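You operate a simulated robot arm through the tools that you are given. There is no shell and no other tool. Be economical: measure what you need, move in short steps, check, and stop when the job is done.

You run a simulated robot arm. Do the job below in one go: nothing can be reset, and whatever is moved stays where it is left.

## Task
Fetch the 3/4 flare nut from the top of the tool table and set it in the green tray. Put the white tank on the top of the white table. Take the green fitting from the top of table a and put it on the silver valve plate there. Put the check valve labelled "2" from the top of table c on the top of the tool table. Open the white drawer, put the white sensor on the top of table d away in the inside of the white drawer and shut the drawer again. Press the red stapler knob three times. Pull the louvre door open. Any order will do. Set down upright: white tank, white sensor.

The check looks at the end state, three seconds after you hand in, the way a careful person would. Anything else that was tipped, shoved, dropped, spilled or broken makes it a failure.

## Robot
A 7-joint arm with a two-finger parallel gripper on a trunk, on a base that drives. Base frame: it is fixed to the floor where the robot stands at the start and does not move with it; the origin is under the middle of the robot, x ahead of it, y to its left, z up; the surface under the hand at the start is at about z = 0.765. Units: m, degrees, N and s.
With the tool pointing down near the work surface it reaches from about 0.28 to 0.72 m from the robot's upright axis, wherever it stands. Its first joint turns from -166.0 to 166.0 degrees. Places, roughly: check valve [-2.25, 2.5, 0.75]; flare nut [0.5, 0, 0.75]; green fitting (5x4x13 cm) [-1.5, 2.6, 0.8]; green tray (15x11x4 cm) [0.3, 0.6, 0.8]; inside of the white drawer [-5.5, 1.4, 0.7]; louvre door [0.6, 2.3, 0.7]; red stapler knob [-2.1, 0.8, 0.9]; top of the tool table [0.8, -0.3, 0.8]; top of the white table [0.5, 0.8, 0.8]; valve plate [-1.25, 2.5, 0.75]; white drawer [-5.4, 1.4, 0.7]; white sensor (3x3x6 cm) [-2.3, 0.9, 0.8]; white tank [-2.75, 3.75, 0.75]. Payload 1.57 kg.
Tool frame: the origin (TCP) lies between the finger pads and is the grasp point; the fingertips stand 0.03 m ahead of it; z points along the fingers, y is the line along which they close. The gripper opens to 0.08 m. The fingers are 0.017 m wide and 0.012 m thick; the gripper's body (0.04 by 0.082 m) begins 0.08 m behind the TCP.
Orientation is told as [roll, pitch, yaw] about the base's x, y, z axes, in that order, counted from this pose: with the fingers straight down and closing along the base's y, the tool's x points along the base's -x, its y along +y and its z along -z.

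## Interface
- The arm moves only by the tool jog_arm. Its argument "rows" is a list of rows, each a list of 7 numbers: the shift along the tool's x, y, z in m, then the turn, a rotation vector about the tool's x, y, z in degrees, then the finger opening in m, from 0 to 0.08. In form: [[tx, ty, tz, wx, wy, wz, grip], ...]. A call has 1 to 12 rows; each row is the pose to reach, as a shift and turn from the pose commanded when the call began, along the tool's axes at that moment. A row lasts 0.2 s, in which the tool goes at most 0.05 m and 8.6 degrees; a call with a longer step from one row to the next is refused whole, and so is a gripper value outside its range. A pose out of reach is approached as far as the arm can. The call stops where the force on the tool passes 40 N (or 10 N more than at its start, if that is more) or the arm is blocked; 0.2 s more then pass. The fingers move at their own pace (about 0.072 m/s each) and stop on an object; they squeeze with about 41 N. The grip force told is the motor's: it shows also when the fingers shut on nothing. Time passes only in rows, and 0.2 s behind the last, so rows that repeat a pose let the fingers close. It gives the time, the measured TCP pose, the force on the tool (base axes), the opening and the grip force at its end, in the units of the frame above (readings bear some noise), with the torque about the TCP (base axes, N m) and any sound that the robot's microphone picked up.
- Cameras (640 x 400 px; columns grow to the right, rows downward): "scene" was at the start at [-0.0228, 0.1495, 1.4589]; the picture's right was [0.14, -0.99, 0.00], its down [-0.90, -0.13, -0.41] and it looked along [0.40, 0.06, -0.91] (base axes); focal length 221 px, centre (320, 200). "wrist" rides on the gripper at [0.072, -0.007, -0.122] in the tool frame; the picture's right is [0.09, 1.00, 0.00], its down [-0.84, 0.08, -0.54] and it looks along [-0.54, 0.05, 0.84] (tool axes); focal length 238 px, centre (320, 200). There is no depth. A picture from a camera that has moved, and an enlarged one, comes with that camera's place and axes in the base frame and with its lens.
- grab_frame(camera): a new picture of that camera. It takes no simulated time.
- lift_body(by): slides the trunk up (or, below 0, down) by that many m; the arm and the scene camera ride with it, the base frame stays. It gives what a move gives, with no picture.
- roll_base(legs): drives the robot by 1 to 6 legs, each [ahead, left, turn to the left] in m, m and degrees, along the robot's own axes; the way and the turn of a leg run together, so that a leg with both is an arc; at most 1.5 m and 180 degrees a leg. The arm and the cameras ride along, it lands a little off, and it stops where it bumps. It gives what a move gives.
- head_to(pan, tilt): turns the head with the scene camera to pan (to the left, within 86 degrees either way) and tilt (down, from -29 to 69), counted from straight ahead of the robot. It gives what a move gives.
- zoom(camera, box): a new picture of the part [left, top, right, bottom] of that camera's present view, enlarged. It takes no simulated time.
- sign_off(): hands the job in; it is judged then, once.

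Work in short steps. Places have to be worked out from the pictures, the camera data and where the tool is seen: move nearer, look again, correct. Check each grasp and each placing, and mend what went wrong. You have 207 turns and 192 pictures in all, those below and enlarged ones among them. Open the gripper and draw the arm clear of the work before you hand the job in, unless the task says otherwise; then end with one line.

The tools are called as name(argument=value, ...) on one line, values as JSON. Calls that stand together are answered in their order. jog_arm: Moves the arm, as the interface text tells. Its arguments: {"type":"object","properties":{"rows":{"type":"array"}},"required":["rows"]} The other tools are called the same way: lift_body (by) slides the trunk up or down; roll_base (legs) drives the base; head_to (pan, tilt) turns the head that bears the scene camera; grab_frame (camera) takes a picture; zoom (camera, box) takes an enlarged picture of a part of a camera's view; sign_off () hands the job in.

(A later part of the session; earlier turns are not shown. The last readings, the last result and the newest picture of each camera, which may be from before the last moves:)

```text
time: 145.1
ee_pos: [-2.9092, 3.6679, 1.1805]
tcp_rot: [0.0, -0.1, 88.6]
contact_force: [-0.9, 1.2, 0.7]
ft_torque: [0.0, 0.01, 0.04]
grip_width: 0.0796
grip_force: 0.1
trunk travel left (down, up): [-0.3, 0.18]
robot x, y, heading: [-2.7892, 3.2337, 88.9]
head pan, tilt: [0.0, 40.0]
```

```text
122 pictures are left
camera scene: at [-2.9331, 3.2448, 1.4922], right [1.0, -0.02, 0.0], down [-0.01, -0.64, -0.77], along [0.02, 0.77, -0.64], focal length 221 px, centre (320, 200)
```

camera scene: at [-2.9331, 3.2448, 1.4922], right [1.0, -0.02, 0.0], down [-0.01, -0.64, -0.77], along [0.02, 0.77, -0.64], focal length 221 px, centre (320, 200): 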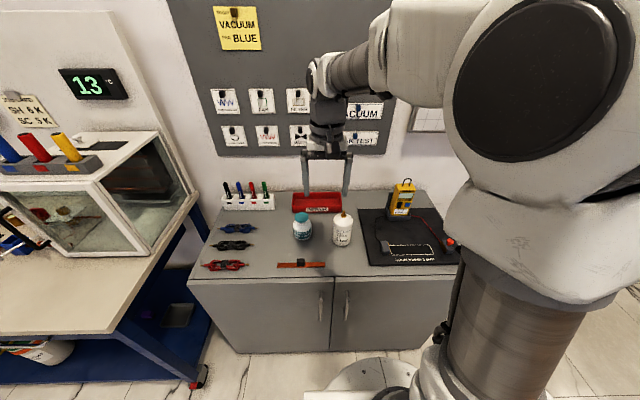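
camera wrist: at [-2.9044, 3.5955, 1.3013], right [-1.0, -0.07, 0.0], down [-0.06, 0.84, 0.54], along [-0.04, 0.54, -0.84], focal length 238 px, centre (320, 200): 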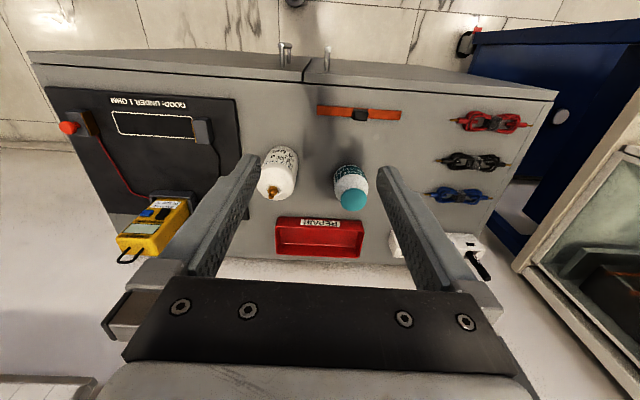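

I move above the tank at z=1.06 to measure it.

jog_arm(rows=[[-0.036, -0.018, 0.02, 0, 0, 0, 0.08], [-0.072, -0.036, 0.045, 0, 0, 0, 0.08], [-0.107, -0.054, 0.07, 0, 0, 0, 0.08], [-0.142, -0.071, 0.09, 0, 0, 0, 0.08], [-0.142, -0.071, 0.12, 0, 0, 0, 0.08], [-0.142, -0.071, 0.12, 0, 0, 0, 0.08]])

grab_frame(camera="wrist")

zoom(camera="scene", box=[270, 150, 400, 250])

```text
time: 146.5
ee_pos: [-2.8324, 3.8084, 1.0601]
tcp_rot: [0.0, -0.1, 88.5]
contact_force: [-0.2, 0.5, 0.3]
ft_torque: [-0.01, 0.01, 0.01]
grip_width: 0.0802
grip_force: 0.0
trunk travel left (down, up): [-0.3, 0.18]
robot x, y, heading: [-2.7886, 3.2342, 88.5]
head pan, tilt: [0.0, 40.0]
```

```text
121 pictures are left
camera wrist: at [-2.8292, 3.7363, 1.1808], right [-1.0, -0.07, 0.0], down [-0.06, 0.84, 0.54], along [-0.04, 0.54, -0.84], focal length 238 px, centre (320, 200)
```

wrist: 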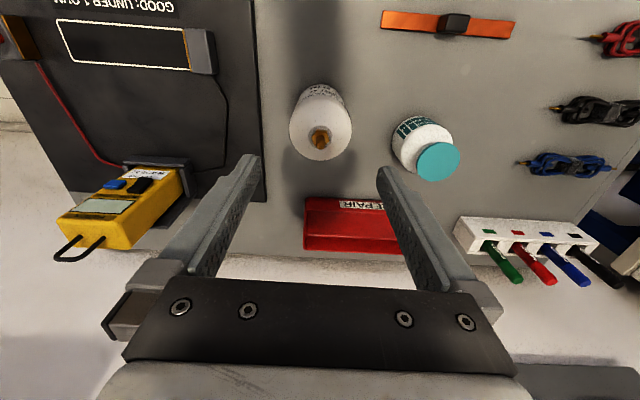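

```text
4.00 times, centred on (335, 200) of scene
camera zoom: at [-2.9331, 3.2448, 1.4922], right [1.0, -0.02, 0.0], down [-0.01, -0.64, -0.77], along [0.02, 0.77, -0.64], focal length 885 px, centre (260, 200)
```

zoom: 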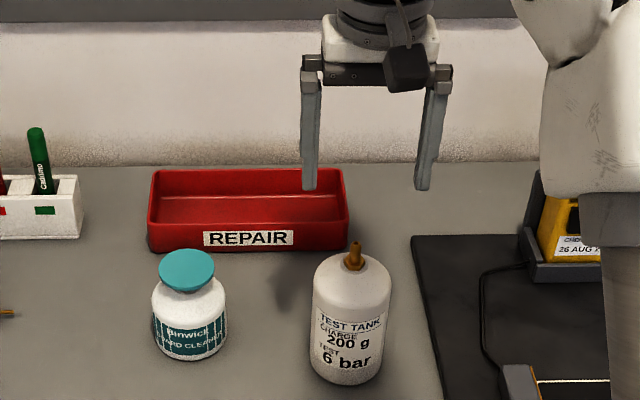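

Tank diameter is about 6.7 cm, axis about (-2.835, 3.808). I lower to z=0.985 so the tips flank the valve, and check centring.

jog_arm(rows=[[0, 0.0025, 0.04, 0, 0, 0, 0.08], [0, 0.0025, 0.075, 0, 0, 0, 0.08], [0, 0.0025, 0.075, 0, 0, 0, 0.08]])

grab_frame(camera="wrist")

zoom(camera="scene", box=[300, 150, 400, 260])

```text
time: 147.3
ee_pos: [-2.8362, 3.808, 0.9847]
tcp_rot: [0.0, 0.0, 88.6]
contact_force: [-0.1, 0.0, -0.3]
ft_torque: [-0.03, 0.0, 0.02]
grip_width: 0.0798
grip_force: 0.0
trunk travel left (down, up): [-0.3, 0.18]
robot x, y, heading: [-2.7906, 3.2371, 88.9]
head pan, tilt: [0.0, 40.0]
```

```text
119 pictures are left
camera wrist: at [-2.8321, 3.7365, 1.1066], right [-1.0, -0.07, 0.0], down [-0.06, 0.84, 0.54], along [-0.04, 0.54, -0.84], focal length 238 px, centre (320, 200)
```

wrist: 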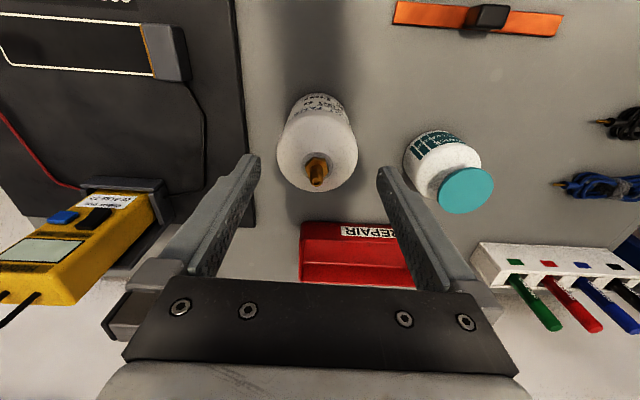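

```text
3.64 times, centred on (350, 205) of scene
camera zoom: at [-2.9331, 3.2449, 1.4922], right [1.0, -0.02, 0.0], down [-0.01, -0.64, -0.77], along [0.02, 0.77, -0.64], focal length 804 px, centre (211, 182)
```

zoom: 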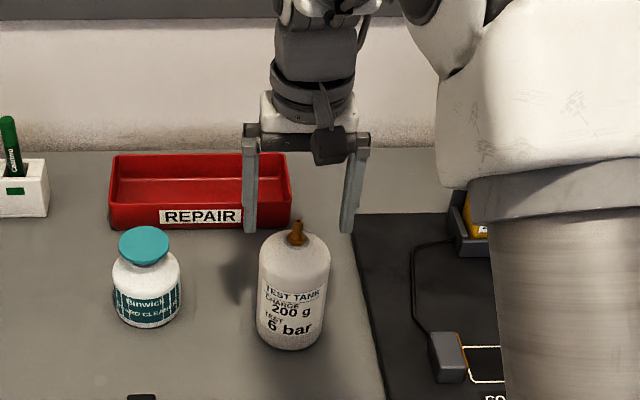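

Centring is within about 3 mm by both views. I descend to z=0.90 and grip.

jog_arm(rows=[[0, 0, 0.025, 0, 0, 0, 0.08], [0, 0, 0.05, 0, 0, 0, 0.08], [0, 0, 0.07, 0, 0, 0, 0.08], [0, 0, 0.085, 0, 0, 0, 0.08], [0, 0, 0.085, 0, 0, 0, 0.08]])

grab_frame(camera="wrist")

zoom(camera="scene", box=[300, 150, 400, 260])

```text
time: 148.5
ee_pos: [-2.8355, 3.8079, 0.8999]
tcp_rot: [0.0, 0.0, 88.5]
contact_force: [-0.5, -0.2, -0.6]
ft_torque: [0.0, -0.02, 0.01]
grip_width: 0.0797
grip_force: 0.1
trunk travel left (down, up): [-0.3, 0.18]
robot x, y, heading: [-2.793, 3.2361, 89.1]
head pan, tilt: [0.0, 40.0]
```

```text
117 pictures are left
camera wrist: at [-2.8322, 3.7358, 1.0213], right [-1.0, -0.07, 0.0], down [-0.06, 0.84, 0.54], along [-0.04, 0.54, -0.84], focal length 238 px, centre (320, 200)
```

wrist: 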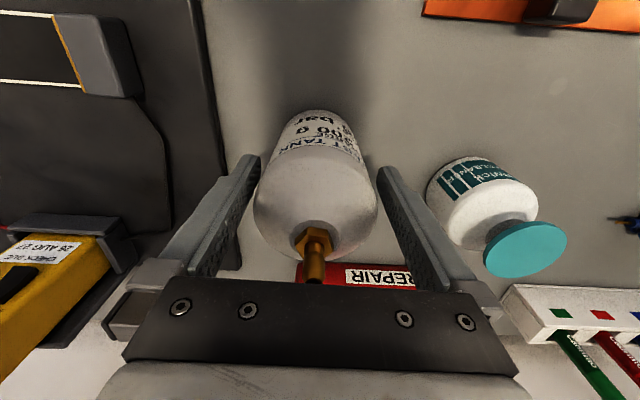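

```text
3.64 times, centred on (350, 205) of scene
camera zoom: at [-2.9331, 3.2449, 1.4922], right [1.0, -0.02, 0.0], down [-0.01, -0.64, -0.77], along [0.02, 0.77, -0.64], focal length 804 px, centre (211, 182)
```

zoom: 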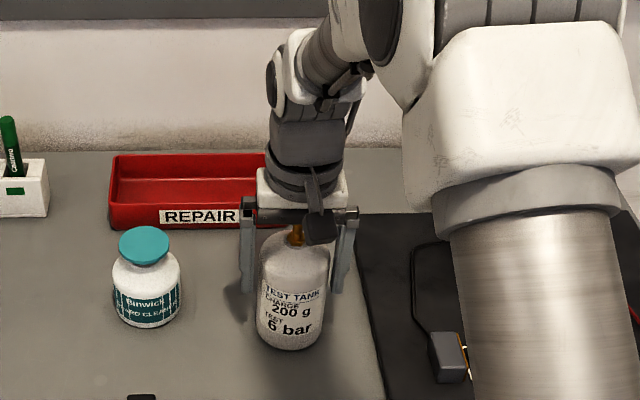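

The fingers flank the tank body; I close.

jog_arm(rows=[[0, 0, 0, 0, 0, 0, 0.07], [0, 0, 0, 0, 0, 0, 0.06], [0, 0, 0, 0, 0, 0, 0.055], [0, 0, 0, 0, 0, 0, 0.055]])

jog_arm(rows=[[0, 0, -0.02, 0, 0, 0, 0.055], [0, 0, -0.05, 0, 0, 0, 0.055]])

zoom(camera="scene", box=[280, 130, 400, 260])

```text
time: 149.5
ee_pos: [-2.8367, 3.8083, 0.9014]
tcp_rot: [0.0, -0.1, 88.5]
contact_force: [2.7, -0.9, -0.1]
ft_torque: [0.02, -0.1, -0.02]
grip_width: 0.071
grip_force: 41.0
trunk travel left (down, up): [-0.3, 0.18]
robot x, y, heading: [-2.7884, 3.2336, 88.8]
head pan, tilt: [0.0, 40.0]
```

```text
time: 150.1
ee_pos: [-2.8361, 3.8088, 0.951]
tcp_rot: [0.1, 0.0, 88.5]
contact_force: [0.3, 0.4, -6.6]
ft_torque: [-0.1, -0.03, -0.01]
grip_width: 0.071
grip_force: 41.2
trunk travel left (down, up): [-0.3, 0.18]
robot x, y, heading: [-2.7941, 3.2359, 88.9]
head pan, tilt: [0.0, 40.0]
```

```text
3.08 times, centred on (340, 195) of scene
camera zoom: at [-2.9331, 3.2453, 1.4921], right [1.0, -0.02, 0.0], down [-0.01, -0.64, -0.77], along [0.02, 0.77, -0.64], focal length 680 px, centre (258, 215)
```

zoom: 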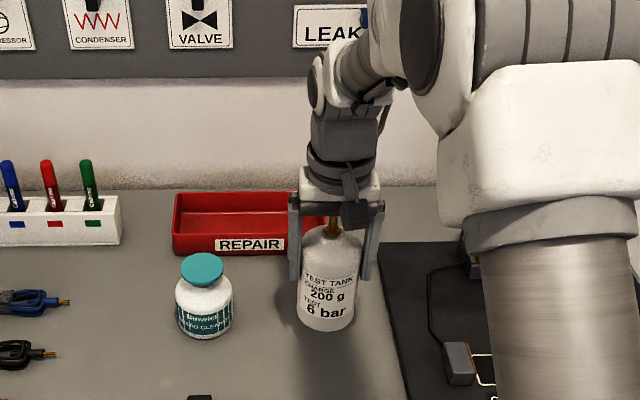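

Lifted cleanly. I raise the tank and pull it in for the drive.

jog_arm(rows=[[0, 0, -0.045, 0, 0, 0, 0.055], [0, 0, -0.09, 0, 0, 0, 0.055], [0, 0, -0.135, 0, 0, 0, 0.055], [0, 0, -0.18, 0, 0, 0, 0.055], [0.045, 0, -0.2, 0, 0, 0, 0.055], [0.09, 0, -0.21, 0, 0, 0, 0.055], [0.135, 0, -0.22, 0, 0, 0, 0.055], [0.15, 0, -0.22, 0, 0, 0, 0.055]])

roll_base(legs=[[0, -1.4, 0], [0, -1.0, 0]])

```text
time: 151.9
ee_pos: [-2.84, 3.6567, 1.1686]
tcp_rot: [0.0, 0.1, 88.6]
contact_force: [-0.1, -1.1, -7.4]
ft_torque: [-0.08, -0.06, 0.0]
grip_width: 0.0708
grip_force: 41.1
trunk travel left (down, up): [-0.3, 0.18]
robot x, y, heading: [-2.7937, 3.2327, 88.7]
head pan, tilt: [0.0, 40.0]
```

```text
time: 170.0
ee_pos: [-0.4451, 3.6423, 1.1692]
tcp_rot: [0.0, 0.0, 89.7]
contact_force: [-1.2, 0.3, -7.6]
ft_torque: [-0.06, 0.03, 0.02]
grip_width: 0.0706
grip_force: 40.7
trunk travel left (down, up): [-0.3, 0.18]
robot x, y, heading: [-0.3879, 3.2217, 90.1]
head pan, tilt: [0.0, 40.0]
```

I turn to face south and drive towards the north side of the white table.

roll_base(legs=[[0, 0, -180], [1.4, 0.2, 0]])

head_to(pan=20, tilt=45)

grab_frame(camera="scene")

```text
time: 189.3
ee_pos: [-0.1602, 1.3942, 1.1684]
tcp_rot: [0.0, 0.0, -91.6]
contact_force: [-0.1, -0.6, -7.5]
ft_torque: [0.1, 0.03, 0.0]
grip_width: 0.0704
grip_force: 41.3
trunk travel left (down, up): [-0.3, 0.18]
robot x, y, heading: [-0.2075, 1.816, -91.2]
head pan, tilt: [0.0, 40.0]
```

```text
time: 190.2
ee_pos: [-0.1593, 1.3955, 1.1694]
tcp_rot: [0.0, 0.0, -91.4]
contact_force: [-0.1, 0.4, -7.8]
ft_torque: [0.06, -0.01, -0.04]
grip_width: 0.0708
grip_force: 41.3
trunk travel left (down, up): [-0.3, 0.18]
robot x, y, heading: [-0.2085, 1.8176, -91.2]
head pan, tilt: [20.0, 45.0]
```

```text
114 pictures are left
camera scene: at [-0.042, 1.8173, 1.4849], right [-0.95, -0.32, 0.0], down [-0.23, 0.67, -0.71], along [0.23, -0.67, -0.71], focal length 221 px, centre (320, 200)
```

scene: 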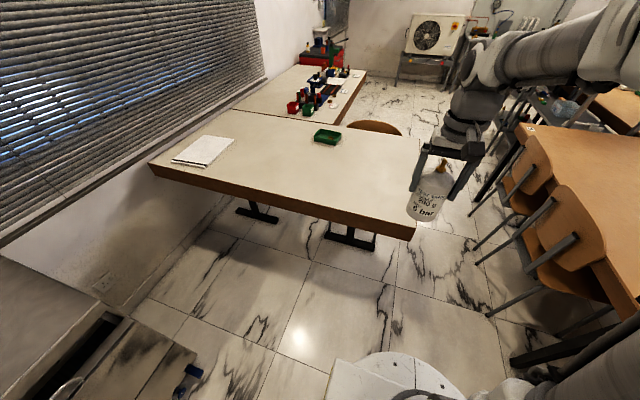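

I move in to stand at about (0.2, 1.55), then extend over the table.

roll_base(legs=[[0.28, 0.42, 0]])

jog_arm(rows=[[-0.045, 0, 0, 0, 0, 0, 0.055], [-0.09, 0, 0, 0, 0, 0, 0.055], [-0.135, 0, 0, 0, 0, 0, 0.055], [-0.18, 0, 0, 0, 0, 0, 0.055], [-0.18, 0, 0.045, 0, 0, 0, 0.055], [-0.18, 0, 0.09, 0, 0, 0, 0.055], [-0.18, 0, 0.135, 0, 0, 0, 0.055], [-0.18, 0, 0.18, 0, 0, 0, 0.055], [-0.18, 0, 0.22, 0, 0, 0, 0.055], [-0.18, 0, 0.24, 0, 0, 0, 0.055]])

head_to(pan=0, tilt=45)

grab_frame(camera="scene")

```text
time: 193.8
ee_pos: [0.2555, 1.1068, 1.1687]
tcp_rot: [0.0, -0.1, -91.5]
contact_force: [-0.1, -0.5, -6.9]
ft_torque: [0.06, 0.0, 0.01]
grip_width: 0.071
grip_force: 40.9
trunk travel left (down, up): [-0.3, 0.18]
robot x, y, heading: [0.2053, 1.5244, -90.9]
head pan, tilt: [20.0, 45.0]
```

```text
time: 196.1
ee_pos: [0.2515, 0.9254, 0.9285]
tcp_rot: [0.0, 0.0, -91.4]
contact_force: [0.6, 0.0, -8.2]
ft_torque: [0.11, -0.01, 0.01]
grip_width: 0.0707
grip_force: 40.9
trunk travel left (down, up): [-0.3, 0.18]
robot x, y, heading: [0.2067, 1.5285, -91.2]
head pan, tilt: [20.0, 45.0]
```

```text
time: 196.9
ee_pos: [0.251, 0.9251, 0.9284]
tcp_rot: [0.0, 0.0, -91.5]
contact_force: [0.0, -0.1, -8.4]
ft_torque: [0.11, 0.0, -0.01]
grip_width: 0.0706
grip_force: 41.3
trunk travel left (down, up): [-0.3, 0.18]
robot x, y, heading: [0.2077, 1.5249, -91.3]
head pan, tilt: [0.0, 45.0]
```

```text
113 pictures are left
camera scene: at [0.3454, 1.5232, 1.4849], right [-1.0, 0.02, 0.0], down [0.01, 0.71, -0.71], along [-0.01, -0.71, -0.71], focal length 221 px, centre (320, 200)
```

scene: 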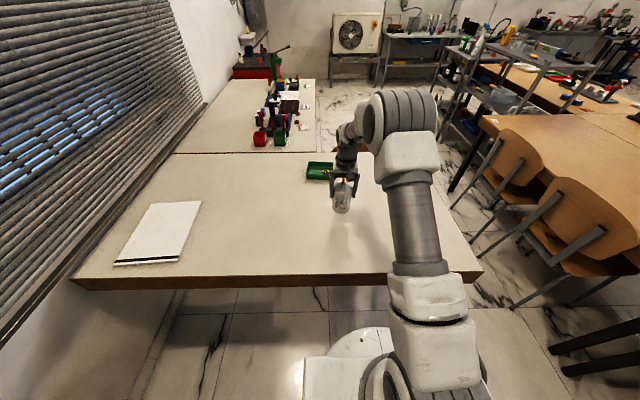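

Clear spot. I lower towards contact, expected near TCP z=0.849.

jog_arm(rows=[[0, 0, 0.035, 0, 0, 0, 0.055], [0, 0, 0.065, 0, 0, 0, 0.055], [0, 0, 0.073, 0, 0, 0, 0.055], [0, 0, 0.075, 0, 0, 0, 0.055], [0, 0, 0.077, 0, 0, 0, 0.055], [0, 0, 0.077, 0, 0, 0, 0.055]])

zoom(camera="scene", box=[290, 130, 400, 230])

```text
time: 198.3
ee_pos: [0.251, 0.925, 0.8551]
tcp_rot: [0.1, -0.6, -91.5]
contact_force: [1.1, -6.7, 32.7]
ft_torque: [-0.53, 0.24, 0.2]
grip_width: 0.0708
grip_force: 41.0
trunk travel left (down, up): [-0.3, 0.18]
robot x, y, heading: [0.21, 1.5261, -91.2]
head pan, tilt: [0.0, 45.0]
```

```text
4.00 times, centred on (345, 180) of scene
camera zoom: at [0.3452, 1.5259, 1.485], right [-1.0, 0.02, 0.0], down [0.01, 0.71, -0.71], along [-0.01, -0.71, -0.71], focal length 885 px, centre (220, 280)
```

zoom: 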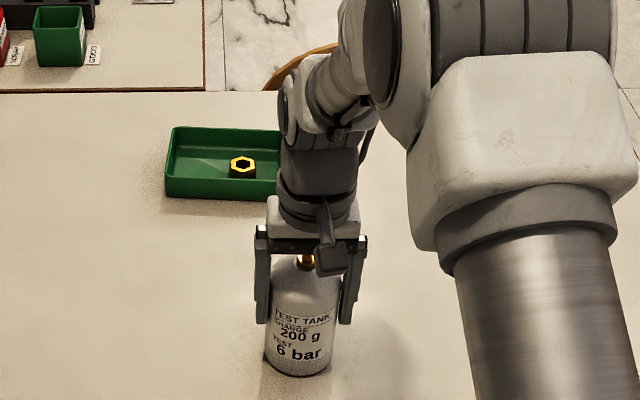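

In contact with the table (33 N up). I ease up slightly, open, and rise.

jog_arm(rows=[[0, 0, -0.002, 0, 0, 0, 0.055], [0, 0, -0.002, 0, 0, 0, 0.072], [0, 0, -0.002, 0, 0, 0, 0.08], [0, 0, -0.002, 0, 0, 0, 0.08], [0, 0, -0.035, 0, 0, 0, 0.08], [0, 0, -0.08, 0, 0, 0, 0.08], [0, 0, -0.13, 0, 0, 0, 0.08], [0, 0, -0.18, 0, 0, 0, 0.08], [0, 0, -0.23, 0, 0, 0, 0.08], [0.04, 0, -0.26, 0, 0, 0, 0.08], [0.08, 0, -0.28, 0, 0, 0, 0.08]])

zoom(camera="scene", box=[290, 130, 400, 230])

```text
time: 200.7
ee_pos: [0.2535, 1.0067, 1.134]
tcp_rot: [0.0, 0.0, -91.4]
contact_force: [0.2, -0.2, 0.1]
ft_torque: [0.0, -0.01, -0.01]
grip_width: 0.0801
grip_force: 0.2
trunk travel left (down, up): [-0.3, 0.18]
robot x, y, heading: [0.208, 1.5281, -91.3]
head pan, tilt: [0.0, 45.0]
```

```text
4.00 times, centred on (345, 180) of scene
camera zoom: at [0.3452, 1.5239, 1.4849], right [-1.0, 0.02, 0.0], down [0.01, 0.71, -0.71], along [-0.01, -0.71, -0.71], focal length 885 px, centre (220, 280)
```

zoom: 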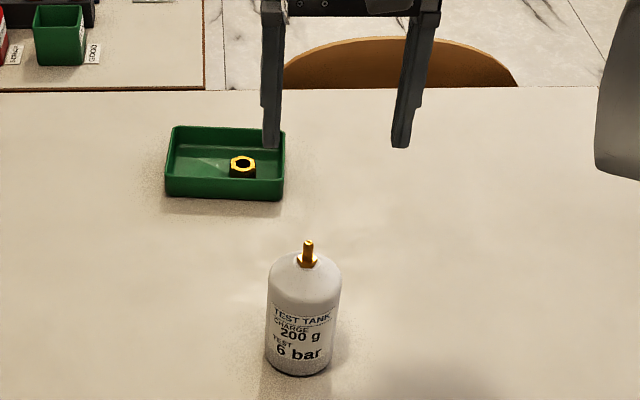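

The tank stands upright on the white table. Next the check valve: I pull the hand in and drive round to the north side of table c.

jog_arm(rows=[[0.04, 0, 0, 0, 0, 0, 0.08], [0.08, 0, -0.01, 0, 0, 0, 0.08], [0.1, 0, -0.03, 0, 0, 0, 0.08]])

roll_base(legs=[[-0.3, -0.6, 0], [-1.25, 0, 0], [0, -1.4, 0], [0, -0.4, 0]])

head_to(pan=0, tilt=50)

grab_frame(camera="scene")

grab_frame(camera="wrist")

```text
time: 201.5
ee_pos: [0.2558, 1.1067, 1.1626]
tcp_rot: [0.1, 0.0, -91.5]
contact_force: [-0.3, -0.7, -0.3]
ft_torque: [0.01, -0.02, 0.0]
grip_width: 0.0802
grip_force: 0.1
trunk travel left (down, up): [-0.3, 0.18]
robot x, y, heading: [0.2082, 1.5261, -91.3]
head pan, tilt: [0.0, 45.0]
```

```text
time: 227.8
ee_pos: [-2.0975, 2.7069, 1.1626]
tcp_rot: [0.0, -0.1, -91.0]
contact_force: [-0.2, 0.5, 0.5]
ft_torque: [0.02, -0.02, -0.03]
grip_width: 0.0804
grip_force: 0.1
trunk travel left (down, up): [-0.3, 0.18]
robot x, y, heading: [-2.1474, 3.1295, -90.8]
head pan, tilt: [0.0, 45.0]
```

```text
time: 228.5
ee_pos: [-2.0975, 2.7072, 1.1635]
tcp_rot: [0.0, 0.0, -90.9]
contact_force: [-0.8, 0.3, 0.9]
ft_torque: [0.01, 0.02, 0.0]
grip_width: 0.0798
grip_force: 0.0
trunk travel left (down, up): [-0.3, 0.18]
robot x, y, heading: [-2.1474, 3.1274, -90.9]
head pan, tilt: [0.0, 50.0]
```

```text
110 pictures are left
camera scene: at [-2.0106, 3.1297, 1.4781], right [-1.0, 0.01, 0.0], down [0.01, 0.77, -0.64], along [-0.01, -0.64, -0.77], focal length 221 px, centre (320, 200)
```

scene: 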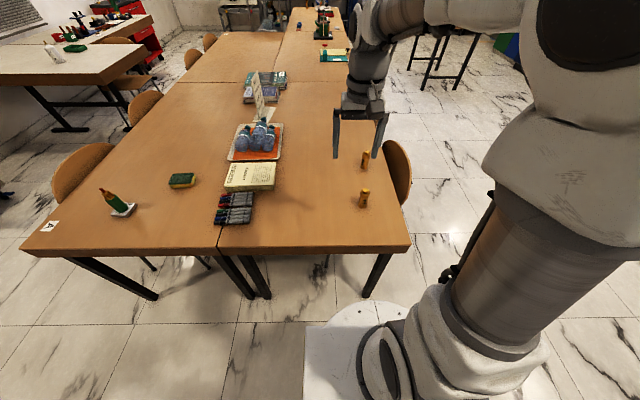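

```text
109 pictures are left
camera wrist: at [-2.1029, 2.7795, 1.2844], right [1.0, 0.07, 0.0], down [0.06, -0.84, 0.54], along [0.04, -0.54, -0.84], focal length 238 px, centre (320, 200)
```

wrist: 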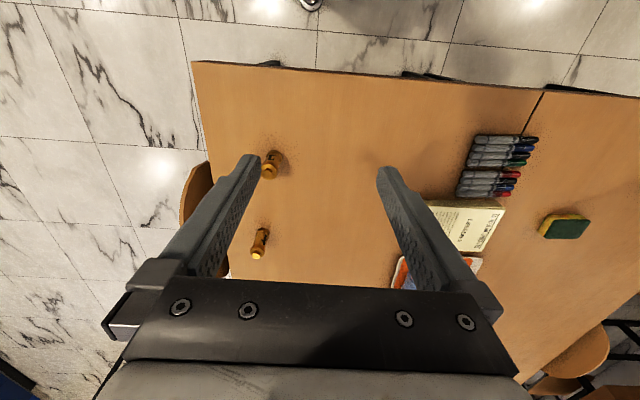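

zoom(camera="scene", box=[340, 140, 390, 215])

zoom(camera="wrist", box=[220, 140, 300, 270])

```text
5.33 times, centred on (365, 178) of scene
camera zoom: at [-2.0106, 3.1297, 1.4781], right [-1.0, 0.01, 0.0], down [0.01, 0.77, -0.64], along [-0.01, -0.64, -0.77], focal length 1180 px, centre (80, 320)
```

zoom: 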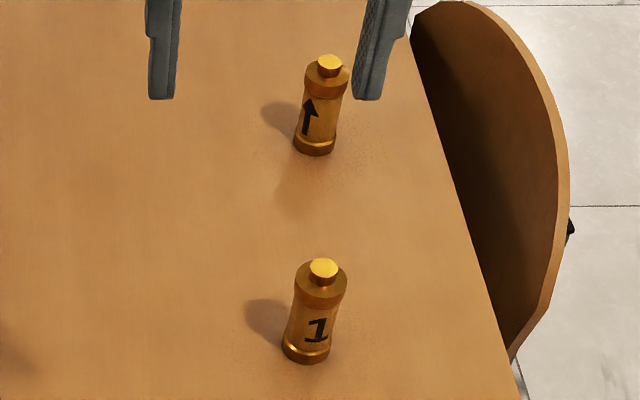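

```text
3.08 times, centred on (260, 205) of wrist
camera zoom: at [-2.1029, 2.7795, 1.2844], right [1.0, 0.07, 0.0], down [0.06, -0.84, 0.54], along [0.04, -0.54, -0.84], focal length 733 px, centre (505, 185)
```

zoom: 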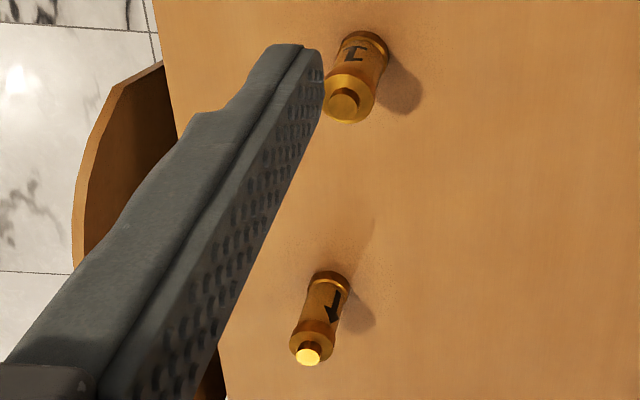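

The near valve is "1"; the far one at about (-2.232, 2.335) shows an arrow on this side, so it should be "2". I go round to the west side, beside the chair, to reach it.

roll_base(legs=[[0, -0.66, 0], [0, 0, 90], [0, -0.68, 0]])

head_to(pan=0, tilt=50)

grab_frame(camera="scene")

grab_frame(camera="wrist")

```text
time: 244.2
ee_pos: [-2.3957, 2.5045, 1.1628]
tcp_rot: [0.0, 0.0, -1.1]
contact_force: [0.1, 0.8, 0.3]
ft_torque: [0.03, 0.0, -0.01]
grip_width: 0.08
grip_force: 0.1
trunk travel left (down, up): [-0.3, 0.18]
robot x, y, heading: [-2.8181, 2.4543, -0.7]
head pan, tilt: [0.0, 50.0]
```

```text
time: 244.8
ee_pos: [-2.396, 2.504, 1.1635]
tcp_rot: [0.0, 0.0, -1.0]
contact_force: [0.0, -0.1, -0.3]
ft_torque: [-0.01, 0.01, -0.01]
grip_width: 0.0799
grip_force: 0.1
trunk travel left (down, up): [-0.3, 0.18]
robot x, y, heading: [-2.8187, 2.45, -0.7]
head pan, tilt: [0.0, 50.0]
```

```text
106 pictures are left
camera scene: at [-2.8192, 2.5931, 1.478], right [-0.01, -1.0, 0.0], down [-0.77, 0.01, -0.64], along [0.64, -0.01, -0.77], focal length 221 px, centre (320, 200)
```

scene: 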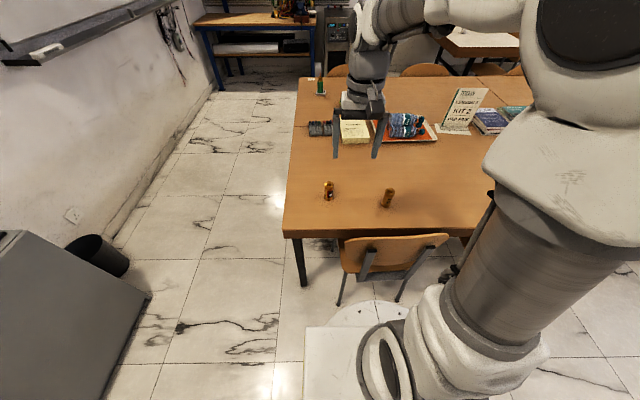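

```text
105 pictures are left
camera wrist: at [-2.4686, 2.4992, 1.2844], right [-0.07, 1.0, 0.0], down [0.84, 0.06, 0.54], along [0.54, 0.04, -0.84], focal length 238 px, centre (320, 200)
```

wrist: 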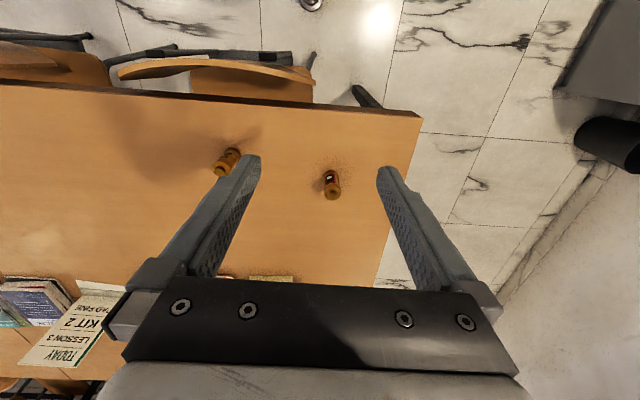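

Target at about (-2.24, 2.32). I move above it at z≈1.0 and look.

jog_arm(rows=[[-0.03, -0.035, 0.01, 0, 0, 0, 0.08], [-0.06, -0.07, 0.03, 0, 0, 0, 0.08], [-0.09, -0.105, 0.05, 0, 0, 0, 0.075], [-0.12, -0.14, 0.07, 0, 0, 0, 0.065], [-0.145, -0.165, 0.1, 0, 0, 0, 0.06], [-0.159, -0.181, 0.14, 0, 0, 0, 0.06], [-0.159, -0.181, 0.17, 0, 0, 0, 0.06], [-0.159, -0.181, 0.17, 0, 0, 0, 0.06]])

grab_frame(camera="wrist")

zoom(camera="scene", box=[300, 120, 460, 220])

```text
refused: row 2 steps farther than a row can; nothing moved
```

```text
104 pictures are left
camera wrist: at [-2.4686, 2.4992, 1.2844], right [-0.07, 1.0, 0.0], down [0.84, 0.06, 0.54], along [0.54, 0.04, -0.84], focal length 238 px, centre (320, 200)
```

wrist: 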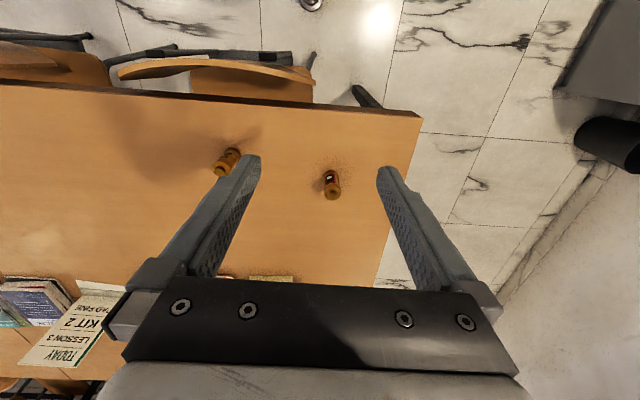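

```text
4.00 times, centred on (380, 170) of scene
camera zoom: at [-2.8192, 2.5931, 1.478], right [-0.01, -1.0, 0.0], down [-0.77, 0.01, -0.64], along [0.64, -0.01, -0.77], focal length 885 px, centre (80, 320)
```

zoom: 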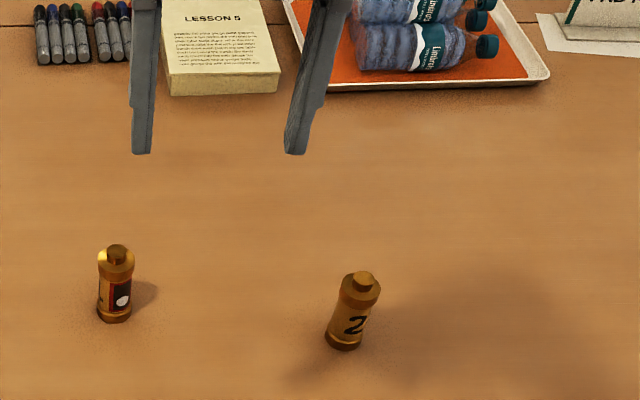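

The "2" is now visible on the target valve. I redo the move with shorter steps.

jog_arm(rows=[[-0.025, -0.03, 0.01, 0, 0, 0, 0.08], [-0.05, -0.06, 0.025, 0, 0, 0, 0.08], [-0.075, -0.09, 0.04, 0, 0, 0, 0.075], [-0.1, -0.12, 0.055, 0, 0, 0, 0.065], [-0.125, -0.15, 0.07, 0, 0, 0, 0.06], [-0.15, -0.175, 0.09, 0, 0, 0, 0.06], [-0.159, -0.181, 0.13, 0, 0, 0, 0.06], [-0.159, -0.181, 0.17, 0, 0, 0, 0.06], [-0.159, -0.181, 0.17, 0, 0, 0, 0.06]])

grab_frame(camera="wrist")

zoom(camera="scene", box=[300, 120, 460, 220])

```text
time: 246.8
ee_pos: [-2.24, 2.3189, 0.9928]
tcp_rot: [-0.1, -0.1, -1.0]
contact_force: [0.6, 0.0, -0.3]
ft_torque: [-0.01, 0.02, 0.03]
grip_width: 0.0601
grip_force: 0.0
trunk travel left (down, up): [-0.3, 0.18]
robot x, y, heading: [-2.8176, 2.4487, -0.9]
head pan, tilt: [0.0, 50.0]
```

```text
102 pictures are left
camera wrist: at [-2.3123, 2.3143, 1.1146], right [-0.07, 1.0, 0.0], down [0.84, 0.06, 0.54], along [0.54, 0.04, -0.84], focal length 238 px, centre (320, 200)
```

wrist: 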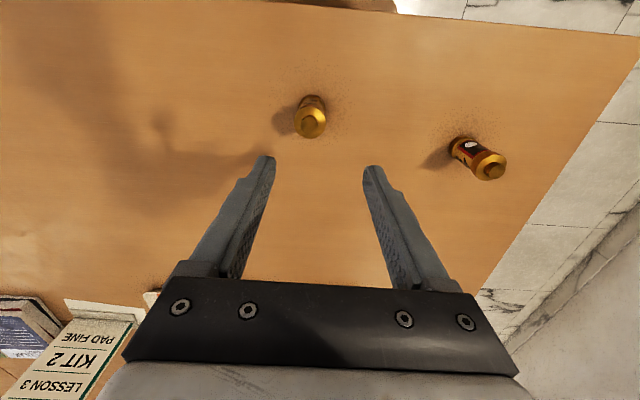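

```text
4.00 times, centred on (380, 170) of scene
camera zoom: at [-2.8191, 2.5931, 1.478], right [-0.01, -1.0, 0.0], down [-0.77, 0.01, -0.64], along [0.64, -0.01, -0.77], focal length 885 px, centre (80, 320)
```

zoom: 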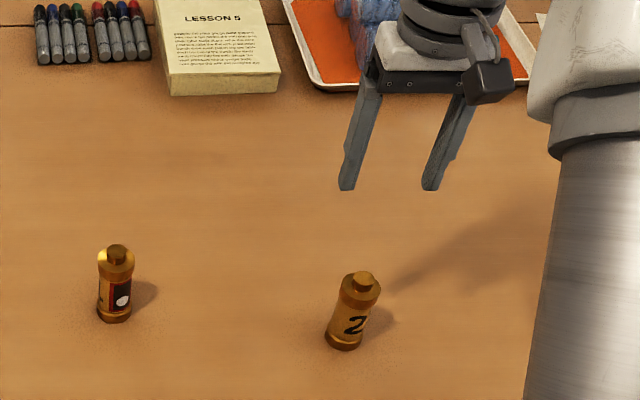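

Valve axis about (-2.239, 2.308), top at z≈0.846. I descend to z=0.82 and grip.

jog_arm(rows=[[0.002, -0.011, 0.02, 0, 0, 0, 0.06], [0.002, -0.011, 0.06, 0, 0, 0, 0.06], [0.002, -0.011, 0.1, 0, 0, 0, 0.06], [0.002, -0.011, 0.14, 0, 0, 0, 0.06], [0.002, -0.011, 0.172, 0, 0, 0, 0.06], [0.002, -0.011, 0.172, 0, 0, 0, 0.06]])

grab_frame(camera="wrist")

```text
time: 248.2
ee_pos: [-2.2431, 2.3083, 0.8198]
tcp_rot: [-0.1, 0.1, -0.9]
contact_force: [0.1, -0.1, 0.4]
ft_torque: [0.01, 0.02, 0.01]
grip_width: 0.06
grip_force: 0.0
trunk travel left (down, up): [-0.3, 0.18]
robot x, y, heading: [-2.8163, 2.4482, -0.6]
head pan, tilt: [0.0, 50.0]
```

```text
100 pictures are left
camera wrist: at [-2.3151, 2.3039, 0.9419], right [-0.07, 1.0, 0.0], down [0.84, 0.06, 0.54], along [0.54, 0.04, -0.84], focal length 238 px, centre (320, 200)
```

wrist: 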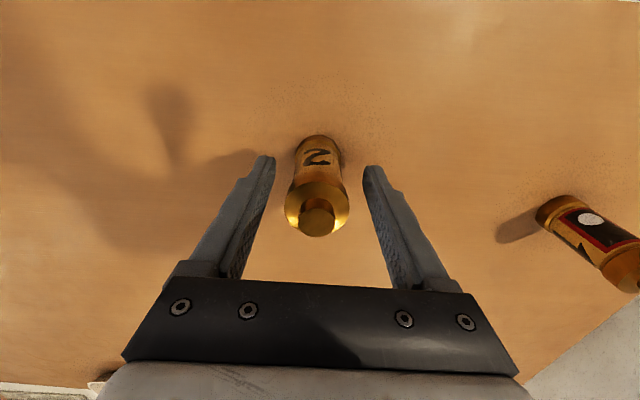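

Centred and reading "2". I close and lift.

jog_arm(rows=[[0, 0, 0, 0, 0, 0, 0.04], [0, 0, 0, 0, 0, 0, 0.02], [0, 0, 0, 0, 0, 0, 0.015], [0, 0, 0, 0, 0, 0, 0.015], [0, 0, -0.04, 0, 0, 0, 0.015], [0, 0, -0.08, 0, 0, 0, 0.015], [0, 0, -0.13, 0, 0, 0, 0.015]])

grab_frame(camera="wrist")

```text
time: 249.8
ee_pos: [-2.2423, 2.3083, 0.9523]
tcp_rot: [0.1, 0.0, -0.9]
contact_force: [0.0, -0.3, -1.6]
ft_torque: [-0.01, 0.05, 0.03]
grip_width: 0.0362
grip_force: 41.1
trunk travel left (down, up): [-0.3, 0.18]
robot x, y, heading: [-2.8171, 2.4506, -0.8]
head pan, tilt: [0.0, 50.0]
```

```text
99 pictures are left
camera wrist: at [-2.3159, 2.3035, 1.0735], right [-0.07, 1.0, 0.0], down [0.84, 0.06, 0.54], along [0.54, 0.04, -0.84], focal length 238 px, centre (320, 200)
```

wrist: 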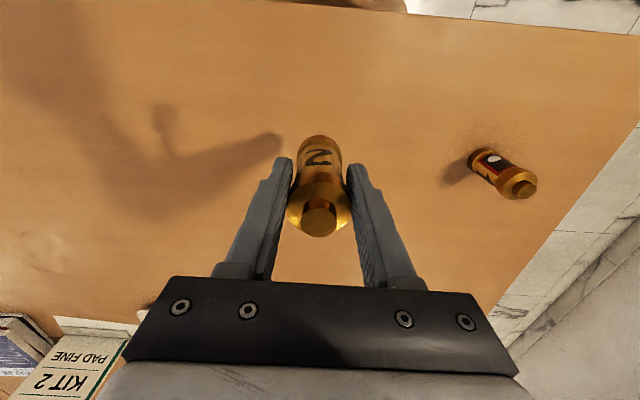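

Held at 36 mm. I raise and pull in the hand, then drive back round towards the corridor.

jog_arm(rows=[[0, 0, -0.045, 0, 0, 0, 0.015], [0, 0, -0.09, 0, 0, 0, 0.015], [0.03, 0.03, -0.12, 0, 0, 0, 0.015], [0.06, 0.06, -0.14, 0, 0, 0, 0.015], [0.09, 0.09, -0.16, 0, 0, 0, 0.015], [0.12, 0.12, -0.18, 0, 0, 0, 0.015], [0.15, 0.15, -0.2, 0, 0, 0, 0.015]])

roll_base(legs=[[0, 0.68, 0], [1.5, 0, 0], [0.8, 0, 0], [0, 0, -90]])

```text
refused: row 3 steps farther than a row can; nothing moved
```

```text
time: 275.3
ee_pos: [-0.6403, 2.5217, 0.9526]
tcp_rot: [0.0, -0.1, -91.5]
contact_force: [-0.2, -1.0, -1.5]
ft_torque: [0.0, 0.01, -0.02]
grip_width: 0.0366
grip_force: 41.2
trunk travel left (down, up): [-0.3, 0.18]
robot x, y, heading: [-0.4885, 3.0917, -91.2]
head pan, tilt: [0.0, 50.0]
```

The lift was refused but the drive went through; heights show the held valve cleared "1" by about 5 cm. I raise and retract now, and check the tables with the head camera.

jog_arm(rows=[[0, 0, -0.045, 0, 0, 0, 0.015], [0, 0, -0.09, 0, 0, 0, 0.015], [0.025, 0.02, -0.12, 0, 0, 0, 0.015], [0.05, 0.04, -0.15, 0, 0, 0, 0.015], [0.08, 0.06, -0.17, 0, 0, 0, 0.015], [0.11, 0.08, -0.19, 0, 0, 0, 0.015], [0.14, 0.1, -0.2, 0, 0, 0, 0.015], [0.16, 0.12, -0.21, 0, 0, 0, 0.015]])

head_to(pan=-55, tilt=25)

grab_frame(camera="scene")

```text
time: 277.1
ee_pos: [-0.5145, 2.6794, 1.1619]
tcp_rot: [0.1, 0.0, -91.5]
contact_force: [-0.3, 0.4, -1.0]
ft_torque: [0.02, 0.02, -0.01]
grip_width: 0.0366
grip_force: 41.0
trunk travel left (down, up): [-0.3, 0.18]
robot x, y, heading: [-0.4944, 3.0922, -91.1]
head pan, tilt: [0.0, 50.0]
```

```text
time: 278.3
ee_pos: [-0.5142, 2.6785, 1.162]
tcp_rot: [0.0, 0.0, -91.5]
contact_force: [-0.2, 0.1, -1.6]
ft_torque: [0.05, 0.0, 0.0]
grip_width: 0.0367
grip_force: 40.9
trunk travel left (down, up): [-0.3, 0.18]
robot x, y, heading: [-0.4908, 3.0931, -90.9]
head pan, tilt: [-55.0, 25.0]
```

```text
98 pictures are left
camera scene: at [-0.4275, 3.1204, 1.5155], right [-0.56, 0.83, 0.0], down [0.35, 0.24, -0.91], along [-0.75, -0.5, -0.42], focal length 221 px, centre (320, 200)
```

scene: 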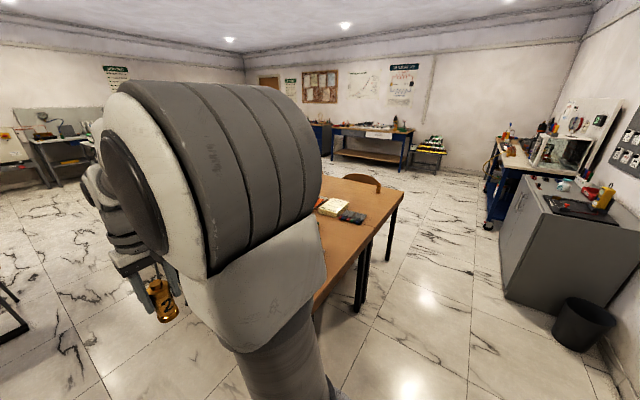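

I drive down the corridor and turn to face the tool table.

roll_base(legs=[[1.5, 0, 0], [1.5, 0, 0], [0, 0, 91], [0.46, -0.15, 0]])

head_to(pan=-30, tilt=55)

grab_frame(camera="scene")

grab_frame(camera="wrist")

```text
time: 292.1
ee_pos: [-0.5859, 0.7142, 1.1617]
tcp_rot: [0.0, 0.1, -92.5]
contact_force: [0.4, -0.4, -2.4]
ft_torque: [0.01, 0.0, -0.03]
grip_width: 0.0367
grip_force: 41.1
trunk travel left (down, up): [-0.3, 0.18]
robot x, y, heading: [-0.5511, 1.1298, -92.2]
head pan, tilt: [-55.0, 25.0]
stopped in leg 2: the robot was blocked; the commanded pose is now the measured one
```

```text
time: 293.0
ee_pos: [-0.5847, 0.7124, 1.1621]
tcp_rot: [0.0, 0.2, -92.6]
contact_force: [0.6, -1.0, -0.9]
ft_torque: [0.02, 0.0, 0.04]
grip_width: 0.0367
grip_force: 41.2
trunk travel left (down, up): [-0.3, 0.18]
robot x, y, heading: [-0.553, 1.1314, -92.4]
head pan, tilt: [-30.0, 55.0]
```

```text
97 pictures are left
camera scene: at [-0.4509, 1.1416, 1.4716], right [-0.85, 0.53, 0.0], down [0.44, 0.69, -0.57], along [-0.31, -0.49, -0.82], focal length 221 px, centre (320, 200)
```

scene: 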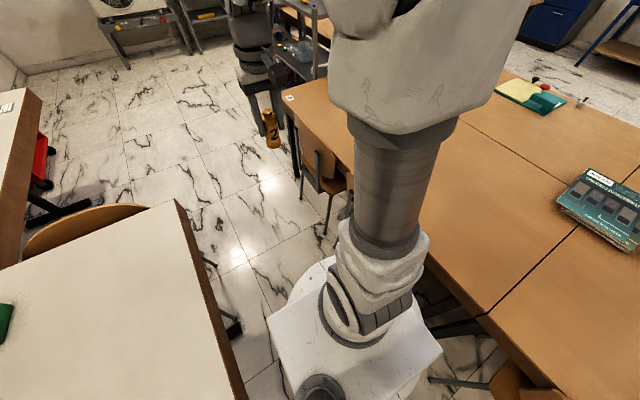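

```text
96 pictures are left
camera wrist: at [-0.5893, 0.7852, 1.2831], right [1.0, 0.05, 0.0], down [0.04, -0.84, 0.54], along [0.03, -0.54, -0.84], focal length 238 px, centre (320, 200)
```

wrist: 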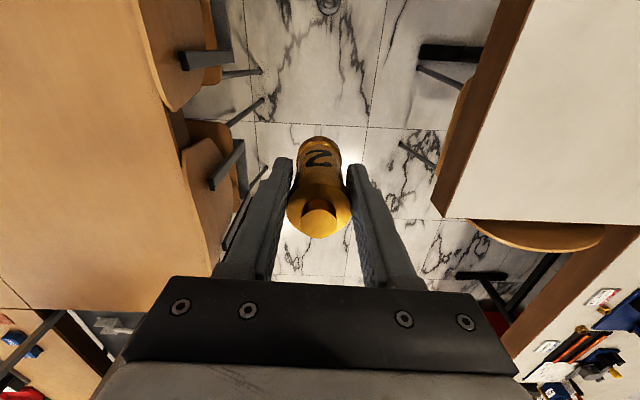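

Blocked at x = -0.55; the first pass worked at x≈-0.51. I back off slightly, straighten, shift 4 cm away from the chairs, and look down both sides.

roll_base(legs=[[-0.05, 0.03, 0], [0, 0.01, 2.5]])

head_to(pan=-60, tilt=69)

grab_frame(camera="scene")

head_to(pan=30, tilt=69)

grab_frame(camera="scene")

```text
time: 294.5
ee_pos: [-0.526, 0.7615, 1.1623]
tcp_rot: [0.0, 0.1, -90.0]
contact_force: [0.4, 0.8, -1.6]
ft_torque: [0.03, -0.03, 0.03]
grip_width: 0.0364
grip_force: 40.8
trunk travel left (down, up): [-0.3, 0.18]
robot x, y, heading: [-0.5156, 1.1756, -89.5]
head pan, tilt: [-30.0, 55.0]
```

```text
time: 295.4
ee_pos: [-0.526, 0.7602, 1.1615]
tcp_rot: [0.0, 0.0, -90.0]
contact_force: [0.9, 0.9, -1.0]
ft_torque: [0.03, -0.02, 0.03]
grip_width: 0.0364
grip_force: 40.9
trunk travel left (down, up): [-0.3, 0.18]
robot x, y, heading: [-0.5092, 1.1752, -89.7]
head pan, tilt: [-60.0, 68.8]
```

```text
95 pictures are left
camera scene: at [-0.4222, 1.2293, 1.4561], right [-0.51, 0.86, 0.0], down [0.8, 0.47, -0.36], along [-0.31, -0.18, -0.93], focal length 221 px, centre (320, 200)
```

scene: 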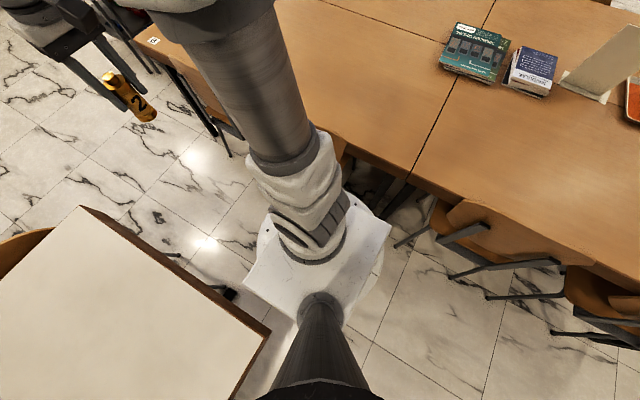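

```text
time: 297.1
ee_pos: [-0.5265, 0.761, 1.1612]
tcp_rot: [0.0, 0.1, -90.0]
contact_force: [-0.1, 0.5, -1.3]
ft_torque: [0.03, 0.0, 0.0]
grip_width: 0.0366
grip_force: 41.4
trunk travel left (down, up): [-0.3, 0.18]
robot x, y, heading: [-0.5135, 1.1769, -89.7]
head pan, tilt: [30.0, 68.8]
```

```text
94 pictures are left
camera scene: at [-0.3458, 1.2092, 1.4561], right [-0.86, -0.5, 0.0], down [-0.47, 0.81, -0.36], along [0.18, -0.31, -0.93], focal length 221 px, centre (320, 200)
```

scene: 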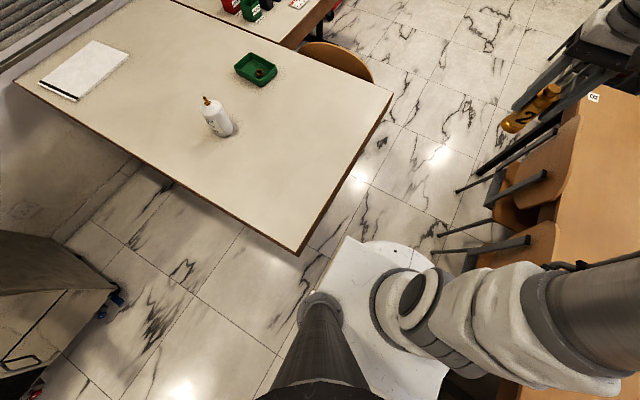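

Clearance is tight on both sides; I retry at x≈-0.515, the line that worked going north.

roll_base(legs=[[0.4, 0, 0]])

```text
time: 300.2
ee_pos: [-0.523, 0.3601, 1.1624]
tcp_rot: [0.0, 0.0, -90.0]
contact_force: [-0.3, -0.4, -1.6]
ft_torque: [-0.01, -0.02, 0.02]
grip_width: 0.0367
grip_force: 41.5
trunk travel left (down, up): [-0.3, 0.18]
robot x, y, heading: [-0.5096, 0.7799, -89.9]
head pan, tilt: [30.0, 68.8]
```

Passed. I continue to y≈0, turn to face the tool table, and close in.

roll_base(legs=[[0.78, 0, 0], [0, 0, 90], [0.46, -0.15, 0]])

head_to(pan=-30, tilt=55)

grab_frame(camera="scene")

```text
time: 313.9
ee_pos: [0.3656, -0.174, 1.1612]
tcp_rot: [0.0, 0.1, -0.9]
contact_force: [-0.1, -0.5, -1.8]
ft_torque: [-0.01, 0.03, -0.02]
grip_width: 0.0364
grip_force: 41.1
trunk travel left (down, up): [-0.3, 0.18]
robot x, y, heading: [-0.0484, -0.1537, -0.7]
head pan, tilt: [30.0, 68.8]
```

```text
time: 315.2
ee_pos: [0.3652, -0.1734, 1.1622]
tcp_rot: [0.0, 0.1, -0.9]
contact_force: [-0.9, -0.6, -1.8]
ft_torque: [0.0, 0.05, 0.0]
grip_width: 0.0363
grip_force: 40.5
trunk travel left (down, up): [-0.3, 0.18]
robot x, y, heading: [-0.0498, -0.1521, -0.5]
head pan, tilt: [-30.0, 55.0]
```

```text
93 pictures are left
camera scene: at [-0.0676, -0.0487, 1.4715], right [-0.51, -0.86, 0.0], down [-0.71, 0.42, -0.57], along [0.49, -0.29, -0.82], focal length 221 px, centre (320, 200)
```

scene: 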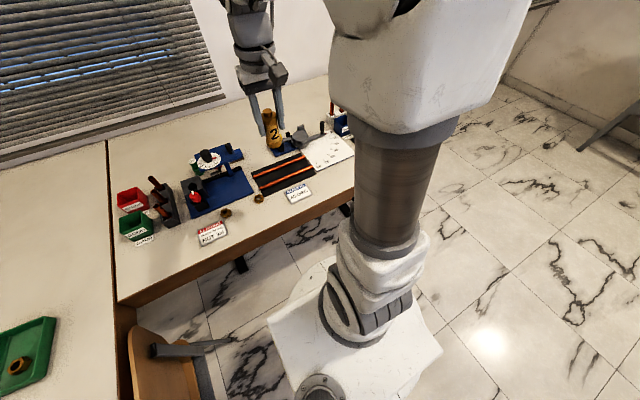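

I move the hand over the free strip near (0.43, -0.45) and look with the wrist camera.

jog_arm(rows=[[-0.01, -0.045, 0.01, 0, 0, 0, 0.015], [-0.02, -0.09, 0.02, 0, 0, 0, 0.015], [-0.03, -0.135, 0.03, 0, 0, 0, 0.015], [-0.04, -0.18, 0.04, 0, 0, 0, 0.015], [-0.05, -0.225, 0.05, 0, 0, 0, 0.015], [-0.06, -0.27, 0.06, 0, 0, 0, 0.015], [-0.06, -0.28, 0.1, 0, 0, 0, 0.015]])

grab_frame(camera="wrist")

```text
time: 316.8
ee_pos: [0.4212, -0.4532, 1.0629]
tcp_rot: [0.1, 0.1, -1.0]
contact_force: [0.0, -0.1, -0.8]
ft_torque: [0.0, 0.0, -0.02]
grip_width: 0.0367
grip_force: 40.8
trunk travel left (down, up): [-0.3, 0.18]
robot x, y, heading: [-0.0479, -0.1528, -0.5]
head pan, tilt: [-30.0, 55.0]
```

```text
92 pictures are left
camera wrist: at [0.349, -0.459, 1.1832], right [-0.08, 1.0, 0.0], down [0.84, 0.06, 0.54], along [0.54, 0.04, -0.84], focal length 238 px, centre (320, 200)
```

wrist: 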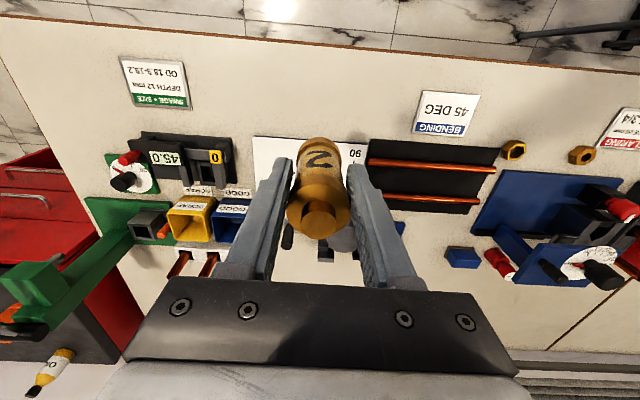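

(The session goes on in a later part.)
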